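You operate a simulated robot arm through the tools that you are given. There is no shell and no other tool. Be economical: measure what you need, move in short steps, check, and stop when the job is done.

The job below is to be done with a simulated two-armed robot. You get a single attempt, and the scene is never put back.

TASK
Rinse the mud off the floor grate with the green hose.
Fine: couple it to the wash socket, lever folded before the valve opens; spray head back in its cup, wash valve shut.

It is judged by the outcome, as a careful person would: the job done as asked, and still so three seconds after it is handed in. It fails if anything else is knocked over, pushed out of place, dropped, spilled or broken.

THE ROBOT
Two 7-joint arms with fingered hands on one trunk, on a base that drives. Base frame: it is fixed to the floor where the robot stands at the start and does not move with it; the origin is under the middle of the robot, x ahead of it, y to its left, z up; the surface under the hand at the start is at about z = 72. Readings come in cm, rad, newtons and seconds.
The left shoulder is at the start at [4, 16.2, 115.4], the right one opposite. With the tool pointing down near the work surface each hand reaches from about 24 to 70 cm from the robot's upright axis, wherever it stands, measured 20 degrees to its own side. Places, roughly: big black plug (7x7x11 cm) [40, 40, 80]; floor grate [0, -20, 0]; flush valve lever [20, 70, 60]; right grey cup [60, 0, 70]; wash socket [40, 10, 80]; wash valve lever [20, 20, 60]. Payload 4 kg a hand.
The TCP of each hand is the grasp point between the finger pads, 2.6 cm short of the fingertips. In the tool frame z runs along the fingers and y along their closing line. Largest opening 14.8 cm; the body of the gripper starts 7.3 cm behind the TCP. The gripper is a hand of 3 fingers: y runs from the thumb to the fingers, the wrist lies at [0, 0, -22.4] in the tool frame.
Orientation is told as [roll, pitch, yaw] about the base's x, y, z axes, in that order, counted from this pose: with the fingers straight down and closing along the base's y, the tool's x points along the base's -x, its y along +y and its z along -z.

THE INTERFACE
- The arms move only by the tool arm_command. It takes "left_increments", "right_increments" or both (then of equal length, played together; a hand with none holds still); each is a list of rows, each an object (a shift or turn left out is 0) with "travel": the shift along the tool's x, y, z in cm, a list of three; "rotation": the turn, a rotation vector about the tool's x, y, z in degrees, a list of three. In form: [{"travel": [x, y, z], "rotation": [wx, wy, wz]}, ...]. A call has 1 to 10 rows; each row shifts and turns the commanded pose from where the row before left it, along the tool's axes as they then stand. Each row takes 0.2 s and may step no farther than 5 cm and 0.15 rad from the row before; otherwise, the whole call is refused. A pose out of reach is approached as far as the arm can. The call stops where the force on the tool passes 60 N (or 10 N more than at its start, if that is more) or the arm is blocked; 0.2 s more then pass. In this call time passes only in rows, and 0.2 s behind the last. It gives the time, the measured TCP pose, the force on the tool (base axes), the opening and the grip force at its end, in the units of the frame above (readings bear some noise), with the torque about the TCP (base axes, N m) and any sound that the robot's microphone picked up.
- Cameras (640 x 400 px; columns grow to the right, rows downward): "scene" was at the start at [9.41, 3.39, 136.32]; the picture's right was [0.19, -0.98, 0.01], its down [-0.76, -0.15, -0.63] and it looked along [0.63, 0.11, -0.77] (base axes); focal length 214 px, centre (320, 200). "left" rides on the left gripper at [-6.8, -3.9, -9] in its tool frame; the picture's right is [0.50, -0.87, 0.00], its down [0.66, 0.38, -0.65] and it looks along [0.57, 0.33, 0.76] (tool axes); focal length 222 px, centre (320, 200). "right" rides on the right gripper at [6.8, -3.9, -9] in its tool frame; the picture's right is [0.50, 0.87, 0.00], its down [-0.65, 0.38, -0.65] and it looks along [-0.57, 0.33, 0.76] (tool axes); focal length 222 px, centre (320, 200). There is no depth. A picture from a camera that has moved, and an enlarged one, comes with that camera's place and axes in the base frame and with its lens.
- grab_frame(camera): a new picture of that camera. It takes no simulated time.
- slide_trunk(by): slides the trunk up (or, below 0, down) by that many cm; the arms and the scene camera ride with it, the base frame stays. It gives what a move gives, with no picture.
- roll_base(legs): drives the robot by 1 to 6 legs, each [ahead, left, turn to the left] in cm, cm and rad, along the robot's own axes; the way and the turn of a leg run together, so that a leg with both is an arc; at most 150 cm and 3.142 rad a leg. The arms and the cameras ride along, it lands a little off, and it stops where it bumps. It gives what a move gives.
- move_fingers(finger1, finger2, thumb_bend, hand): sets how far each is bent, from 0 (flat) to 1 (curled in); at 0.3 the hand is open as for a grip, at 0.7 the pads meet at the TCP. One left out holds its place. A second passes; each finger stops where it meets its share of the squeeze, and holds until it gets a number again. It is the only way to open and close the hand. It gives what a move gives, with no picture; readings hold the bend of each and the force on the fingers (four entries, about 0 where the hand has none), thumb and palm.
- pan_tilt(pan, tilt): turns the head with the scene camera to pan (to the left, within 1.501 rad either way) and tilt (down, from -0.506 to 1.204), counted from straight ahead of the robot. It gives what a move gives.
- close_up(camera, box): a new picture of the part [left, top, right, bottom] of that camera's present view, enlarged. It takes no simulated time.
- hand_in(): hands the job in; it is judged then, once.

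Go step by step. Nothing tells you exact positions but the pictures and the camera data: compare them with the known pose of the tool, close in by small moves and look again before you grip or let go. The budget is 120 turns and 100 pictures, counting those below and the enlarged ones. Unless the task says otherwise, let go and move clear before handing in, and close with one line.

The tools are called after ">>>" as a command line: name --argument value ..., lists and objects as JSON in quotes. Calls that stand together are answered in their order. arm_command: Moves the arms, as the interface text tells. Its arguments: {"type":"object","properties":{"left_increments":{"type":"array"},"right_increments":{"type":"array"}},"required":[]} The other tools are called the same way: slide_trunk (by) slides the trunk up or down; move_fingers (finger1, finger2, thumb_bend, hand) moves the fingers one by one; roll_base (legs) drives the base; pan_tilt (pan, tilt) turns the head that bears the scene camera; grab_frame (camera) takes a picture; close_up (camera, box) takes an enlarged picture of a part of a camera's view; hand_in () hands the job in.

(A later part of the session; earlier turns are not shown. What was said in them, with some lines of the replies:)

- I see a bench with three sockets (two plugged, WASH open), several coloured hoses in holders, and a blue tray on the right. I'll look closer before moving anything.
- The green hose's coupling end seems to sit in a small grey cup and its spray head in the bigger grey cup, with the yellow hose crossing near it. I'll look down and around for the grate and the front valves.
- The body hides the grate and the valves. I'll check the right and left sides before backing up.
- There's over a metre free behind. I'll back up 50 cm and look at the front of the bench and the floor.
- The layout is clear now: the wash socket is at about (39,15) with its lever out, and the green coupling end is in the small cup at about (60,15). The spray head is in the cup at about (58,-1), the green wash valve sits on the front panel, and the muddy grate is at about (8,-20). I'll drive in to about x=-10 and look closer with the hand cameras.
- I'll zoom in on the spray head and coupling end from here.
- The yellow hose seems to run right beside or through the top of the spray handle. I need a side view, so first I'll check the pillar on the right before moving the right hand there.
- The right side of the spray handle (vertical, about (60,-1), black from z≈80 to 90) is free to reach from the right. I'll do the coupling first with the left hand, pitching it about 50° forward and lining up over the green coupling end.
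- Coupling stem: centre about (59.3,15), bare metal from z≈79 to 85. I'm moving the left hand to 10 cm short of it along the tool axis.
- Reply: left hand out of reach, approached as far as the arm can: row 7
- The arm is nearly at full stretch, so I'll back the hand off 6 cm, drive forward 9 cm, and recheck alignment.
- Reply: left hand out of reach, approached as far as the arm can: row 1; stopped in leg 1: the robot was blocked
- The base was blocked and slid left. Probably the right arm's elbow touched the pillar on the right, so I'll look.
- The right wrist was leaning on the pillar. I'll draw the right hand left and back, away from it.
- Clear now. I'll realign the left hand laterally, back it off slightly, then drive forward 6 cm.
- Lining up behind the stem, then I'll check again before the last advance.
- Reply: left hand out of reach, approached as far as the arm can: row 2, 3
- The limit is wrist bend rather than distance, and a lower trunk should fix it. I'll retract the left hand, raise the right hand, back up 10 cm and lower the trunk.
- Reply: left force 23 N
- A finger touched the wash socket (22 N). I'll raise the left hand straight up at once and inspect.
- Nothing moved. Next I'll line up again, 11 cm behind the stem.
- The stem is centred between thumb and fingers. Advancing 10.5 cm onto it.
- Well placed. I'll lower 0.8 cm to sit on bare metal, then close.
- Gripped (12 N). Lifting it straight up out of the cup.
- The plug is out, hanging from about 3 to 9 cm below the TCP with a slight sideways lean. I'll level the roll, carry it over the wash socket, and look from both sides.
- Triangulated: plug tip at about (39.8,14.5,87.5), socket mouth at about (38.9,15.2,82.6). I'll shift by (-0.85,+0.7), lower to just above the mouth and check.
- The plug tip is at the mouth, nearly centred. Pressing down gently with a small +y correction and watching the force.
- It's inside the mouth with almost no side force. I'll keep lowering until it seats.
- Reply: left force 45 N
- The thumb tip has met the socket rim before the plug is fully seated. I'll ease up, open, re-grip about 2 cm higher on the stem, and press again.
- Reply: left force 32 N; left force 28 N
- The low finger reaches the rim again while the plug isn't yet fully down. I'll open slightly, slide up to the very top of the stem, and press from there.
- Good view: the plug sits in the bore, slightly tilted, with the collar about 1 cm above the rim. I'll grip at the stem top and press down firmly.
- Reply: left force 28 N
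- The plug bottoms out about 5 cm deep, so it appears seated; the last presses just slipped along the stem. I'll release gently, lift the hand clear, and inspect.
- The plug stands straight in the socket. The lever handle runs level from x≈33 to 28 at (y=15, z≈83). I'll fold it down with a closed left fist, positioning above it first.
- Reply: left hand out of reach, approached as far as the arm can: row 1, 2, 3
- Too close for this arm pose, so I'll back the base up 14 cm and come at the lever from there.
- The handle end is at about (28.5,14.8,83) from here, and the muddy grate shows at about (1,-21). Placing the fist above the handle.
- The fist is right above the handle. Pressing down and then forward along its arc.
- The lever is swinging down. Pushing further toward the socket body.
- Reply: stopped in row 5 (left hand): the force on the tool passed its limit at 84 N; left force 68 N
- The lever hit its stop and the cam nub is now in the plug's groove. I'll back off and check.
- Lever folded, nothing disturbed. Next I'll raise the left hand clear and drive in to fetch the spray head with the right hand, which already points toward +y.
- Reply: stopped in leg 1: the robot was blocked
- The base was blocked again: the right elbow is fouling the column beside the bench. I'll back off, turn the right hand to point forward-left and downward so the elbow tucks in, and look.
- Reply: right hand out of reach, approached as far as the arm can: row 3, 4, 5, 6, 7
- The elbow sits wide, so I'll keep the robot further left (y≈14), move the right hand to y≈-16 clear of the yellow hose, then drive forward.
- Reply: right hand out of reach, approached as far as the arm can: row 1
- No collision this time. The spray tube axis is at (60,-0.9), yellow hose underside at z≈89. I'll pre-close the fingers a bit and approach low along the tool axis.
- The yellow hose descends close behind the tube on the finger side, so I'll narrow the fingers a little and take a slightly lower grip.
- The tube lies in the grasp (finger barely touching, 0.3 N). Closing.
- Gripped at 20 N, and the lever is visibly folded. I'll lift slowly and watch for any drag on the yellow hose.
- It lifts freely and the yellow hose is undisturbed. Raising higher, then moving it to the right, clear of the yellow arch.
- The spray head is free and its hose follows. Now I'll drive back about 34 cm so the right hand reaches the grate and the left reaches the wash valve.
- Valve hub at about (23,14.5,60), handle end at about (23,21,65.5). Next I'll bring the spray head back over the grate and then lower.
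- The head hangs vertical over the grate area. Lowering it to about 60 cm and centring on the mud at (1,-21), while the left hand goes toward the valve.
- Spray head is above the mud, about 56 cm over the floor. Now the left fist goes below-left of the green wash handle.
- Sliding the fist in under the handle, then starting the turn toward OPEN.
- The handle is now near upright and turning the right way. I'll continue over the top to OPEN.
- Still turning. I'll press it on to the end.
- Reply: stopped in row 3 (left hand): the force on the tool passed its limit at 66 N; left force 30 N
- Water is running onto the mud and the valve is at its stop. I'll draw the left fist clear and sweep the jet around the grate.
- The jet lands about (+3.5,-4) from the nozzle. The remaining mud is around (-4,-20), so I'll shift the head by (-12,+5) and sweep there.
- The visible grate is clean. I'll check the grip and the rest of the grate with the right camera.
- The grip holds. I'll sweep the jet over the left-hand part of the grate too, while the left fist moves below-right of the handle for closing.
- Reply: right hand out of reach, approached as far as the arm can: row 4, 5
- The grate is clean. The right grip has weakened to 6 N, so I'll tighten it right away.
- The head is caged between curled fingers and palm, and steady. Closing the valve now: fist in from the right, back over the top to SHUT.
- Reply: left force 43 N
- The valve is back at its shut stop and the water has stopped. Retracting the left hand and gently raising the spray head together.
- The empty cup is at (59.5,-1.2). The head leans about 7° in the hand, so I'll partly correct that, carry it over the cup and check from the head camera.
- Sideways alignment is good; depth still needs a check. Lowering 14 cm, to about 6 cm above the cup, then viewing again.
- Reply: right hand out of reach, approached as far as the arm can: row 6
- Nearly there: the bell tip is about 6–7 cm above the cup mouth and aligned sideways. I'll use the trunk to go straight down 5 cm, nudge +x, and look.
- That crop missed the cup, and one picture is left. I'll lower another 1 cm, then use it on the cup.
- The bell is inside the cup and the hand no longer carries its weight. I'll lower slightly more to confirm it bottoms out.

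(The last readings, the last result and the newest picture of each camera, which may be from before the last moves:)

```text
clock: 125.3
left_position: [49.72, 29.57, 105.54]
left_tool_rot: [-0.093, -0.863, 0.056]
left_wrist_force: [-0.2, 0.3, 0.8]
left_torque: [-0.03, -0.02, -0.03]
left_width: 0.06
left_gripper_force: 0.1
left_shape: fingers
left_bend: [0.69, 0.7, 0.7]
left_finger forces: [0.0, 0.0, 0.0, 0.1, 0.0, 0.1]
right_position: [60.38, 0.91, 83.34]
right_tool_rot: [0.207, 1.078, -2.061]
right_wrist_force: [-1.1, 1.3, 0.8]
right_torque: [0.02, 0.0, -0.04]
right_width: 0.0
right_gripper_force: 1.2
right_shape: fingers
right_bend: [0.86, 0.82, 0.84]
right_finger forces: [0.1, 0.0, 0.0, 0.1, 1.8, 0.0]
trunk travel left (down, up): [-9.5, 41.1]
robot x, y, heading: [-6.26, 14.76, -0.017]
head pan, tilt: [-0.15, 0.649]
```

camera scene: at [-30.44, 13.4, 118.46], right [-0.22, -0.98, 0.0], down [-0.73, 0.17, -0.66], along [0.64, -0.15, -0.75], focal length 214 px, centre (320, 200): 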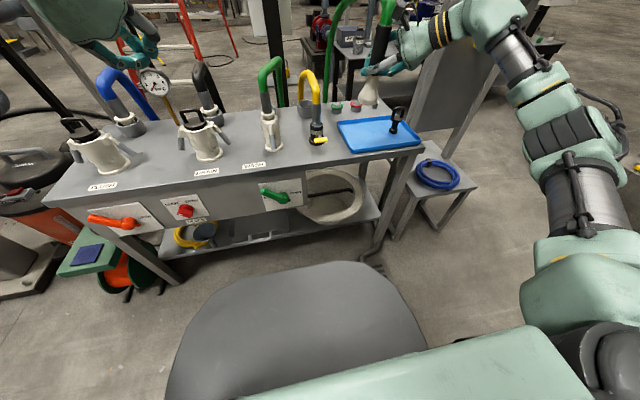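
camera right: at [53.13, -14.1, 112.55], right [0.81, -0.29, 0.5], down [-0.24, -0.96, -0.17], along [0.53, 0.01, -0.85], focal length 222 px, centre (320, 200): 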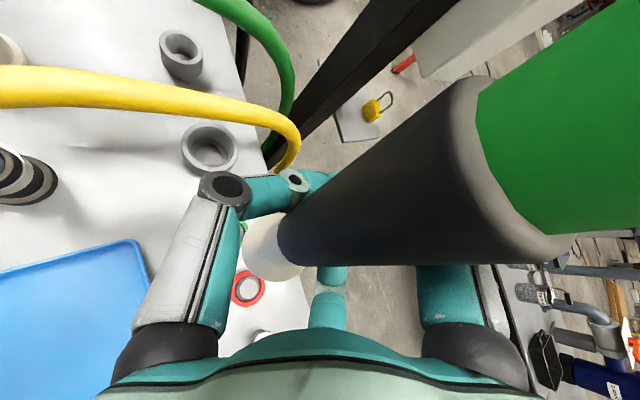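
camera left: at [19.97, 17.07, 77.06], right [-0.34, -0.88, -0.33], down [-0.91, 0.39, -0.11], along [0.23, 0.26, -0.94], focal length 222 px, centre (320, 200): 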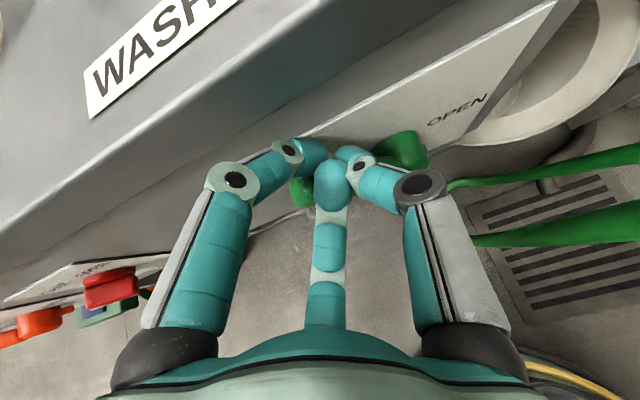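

It's resting in the cup. Opening the right hand gradually to the same opening used on entry.

>>> move_fingers --hand "right" --finger1 0.6 --finger2 0.6 --thumb_bend 0.6

>>> move_fingers --hand "right" --finger1 0.46 --finger2 0.46 --thumb_bend 0.43

```text
clock: 126.3
left_position: [49.58, 29.53, 105.55]
left_tool_rot: [-0.092, -0.863, 0.054]
left_wrist_force: [-0.3, 0.0, 0.1]
left_torque: [0.0, 0.02, -0.02]
left_width: 0.08
left_gripper_force: 0.0
left_shape: fingers
left_bend: [0.69, 0.7, 0.7]
left_finger forces: [0.0, 0.0, 0.0, 0.0, 0.0, 0.0]
right_position: [60.42, 0.88, 83.3]
right_tool_rot: [0.207, 1.076, -2.064]
right_wrist_force: [-0.7, -0.5, 0.4]
right_torque: [-0.01, -0.05, 0.03]
right_width: 2.94
right_gripper_force: 0.4
right_shape: fingers
right_bend: [0.6, 0.6, 0.6]
right_finger forces: [0.1, 0.4, 0.1, 0.1, 0.1, 0.0]
trunk travel left (down, up): [-9.5, 41.1]
robot x, y, heading: [-6.03, 14.18, -0.023]
head pan, tilt: [-0.15, 0.649]
```

```text
clock: 127.3
left_position: [49.51, 29.51, 105.63]
left_tool_rot: [-0.092, -0.864, 0.053]
left_wrist_force: [0.3, 0.6, -0.2]
left_torque: [0.0, -0.03, -0.01]
left_width: 0.08
left_gripper_force: 0.0
left_shape: fingers
left_bend: [0.69, 0.7, 0.7]
left_finger forces: [0.0, 0.0, 0.0, 0.0, 0.0, 0.0]
right_position: [60.4, 0.92, 83.23]
right_tool_rot: [0.207, 1.077, -2.064]
right_wrist_force: [-0.5, -1.0, -0.5]
right_torque: [0.0, 0.03, 0.0]
right_width: 7.99
right_gripper_force: 0.6
right_shape: fingers
right_bend: [0.46, 0.46, 0.43]
right_finger forces: [0.3, 0.1, 0.0, 0.0, 0.1, 0.1]
trunk travel left (down, up): [-9.5, 41.1]
robot x, y, heading: [-6.29, 14.75, -0.024]
head pan, tilt: [-0.15, 0.649]
```

Hand is free of load. Withdrawing straight back along the tool axis in small steps and watching for any contact force.

>>> arm_command --right_increments '[{"travel": [0, 0.5, 0]}, {"travel": [0, 0, -1.5]}, {"travel": [0, 0, -1.5]}, {"travel": [0, 0, -2]}]'

```text
clock: 128.3
left_position: [49.65, 29.5, 105.68]
left_tool_rot: [-0.092, -0.866, 0.053]
left_wrist_force: [0.0, -0.8, -0.4]
left_torque: [-0.01, 0.04, 0.03]
left_width: 0.06
left_gripper_force: 0.0
left_shape: fingers
left_bend: [0.69, 0.7, 0.7]
left_finger forces: [0.1, 0.1, 0.0, 0.0, 0.0, 0.0]
right_position: [57.65, -2.83, 85.61]
right_tool_rot: [0.208, 1.077, -2.061]
right_wrist_force: [-0.4, 0.8, -0.1]
right_torque: [0.01, 0.03, 0.0]
right_width: 7.99
right_gripper_force: 0.6
right_shape: fingers
right_bend: [0.46, 0.46, 0.43]
right_finger forces: [0.3, 0.0, 0.0, 0.0, 0.0, 0.0]
trunk travel left (down, up): [-9.5, 41.1]
robot x, y, heading: [-6.05, 14.67, -0.017]
head pan, tilt: [-0.15, 0.649]
```

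>>> arm_command --right_increments '[{"travel": [0, 0.5, -2]}, {"travel": [0, 0, -3]}, {"travel": [0, 0, -3]}, {"travel": [0, 0, -4]}, {"travel": [0, 0, -4]}]'

```text
clock: 129.5
left_position: [49.57, 29.56, 105.69]
left_tool_rot: [-0.092, -0.865, 0.055]
left_wrist_force: [0.6, -0.3, 0.1]
left_torque: [-0.01, 0.0, 0.02]
left_width: 0.04
left_gripper_force: 0.2
left_shape: fingers
left_bend: [0.69, 0.7, 0.7]
left_finger forces: [0.0, 0.0, 0.0, 0.1, 0.1, 0.0]
right_position: [48.52, -13.61, 93.21]
right_tool_rot: [0.208, 1.078, -2.061]
right_wrist_force: [-1.2, 1.1, -0.5]
right_torque: [-0.01, 0.03, -0.01]
right_width: 8.04
right_gripper_force: 0.1
right_shape: fingers
right_bend: [0.46, 0.46, 0.43]
right_finger forces: [0.0, 0.1, 0.0, 0.0, 0.0, 0.0]
trunk travel left (down, up): [-9.5, 41.1]
robot x, y, heading: [-6.27, 14.5, -0.018]
head pan, tilt: [-0.15, 0.649]
```

Both hands are clear and nothing is in contact: hose coupled, lever folded, grate clean, valve shut, spray head in its cup. Handing in.

>>> hand_in

```text
The job is handed in.
```

The mud is rinsed off the floor grate and the job is handed in. The green hose is coupled to the wash socket and its lever was folded before the valve opened. The wash valve is shut again and the spray head is back in its cup. I had no pictures left after releasing the spray head, so its final rest in the cup is confirmed only by force readings.
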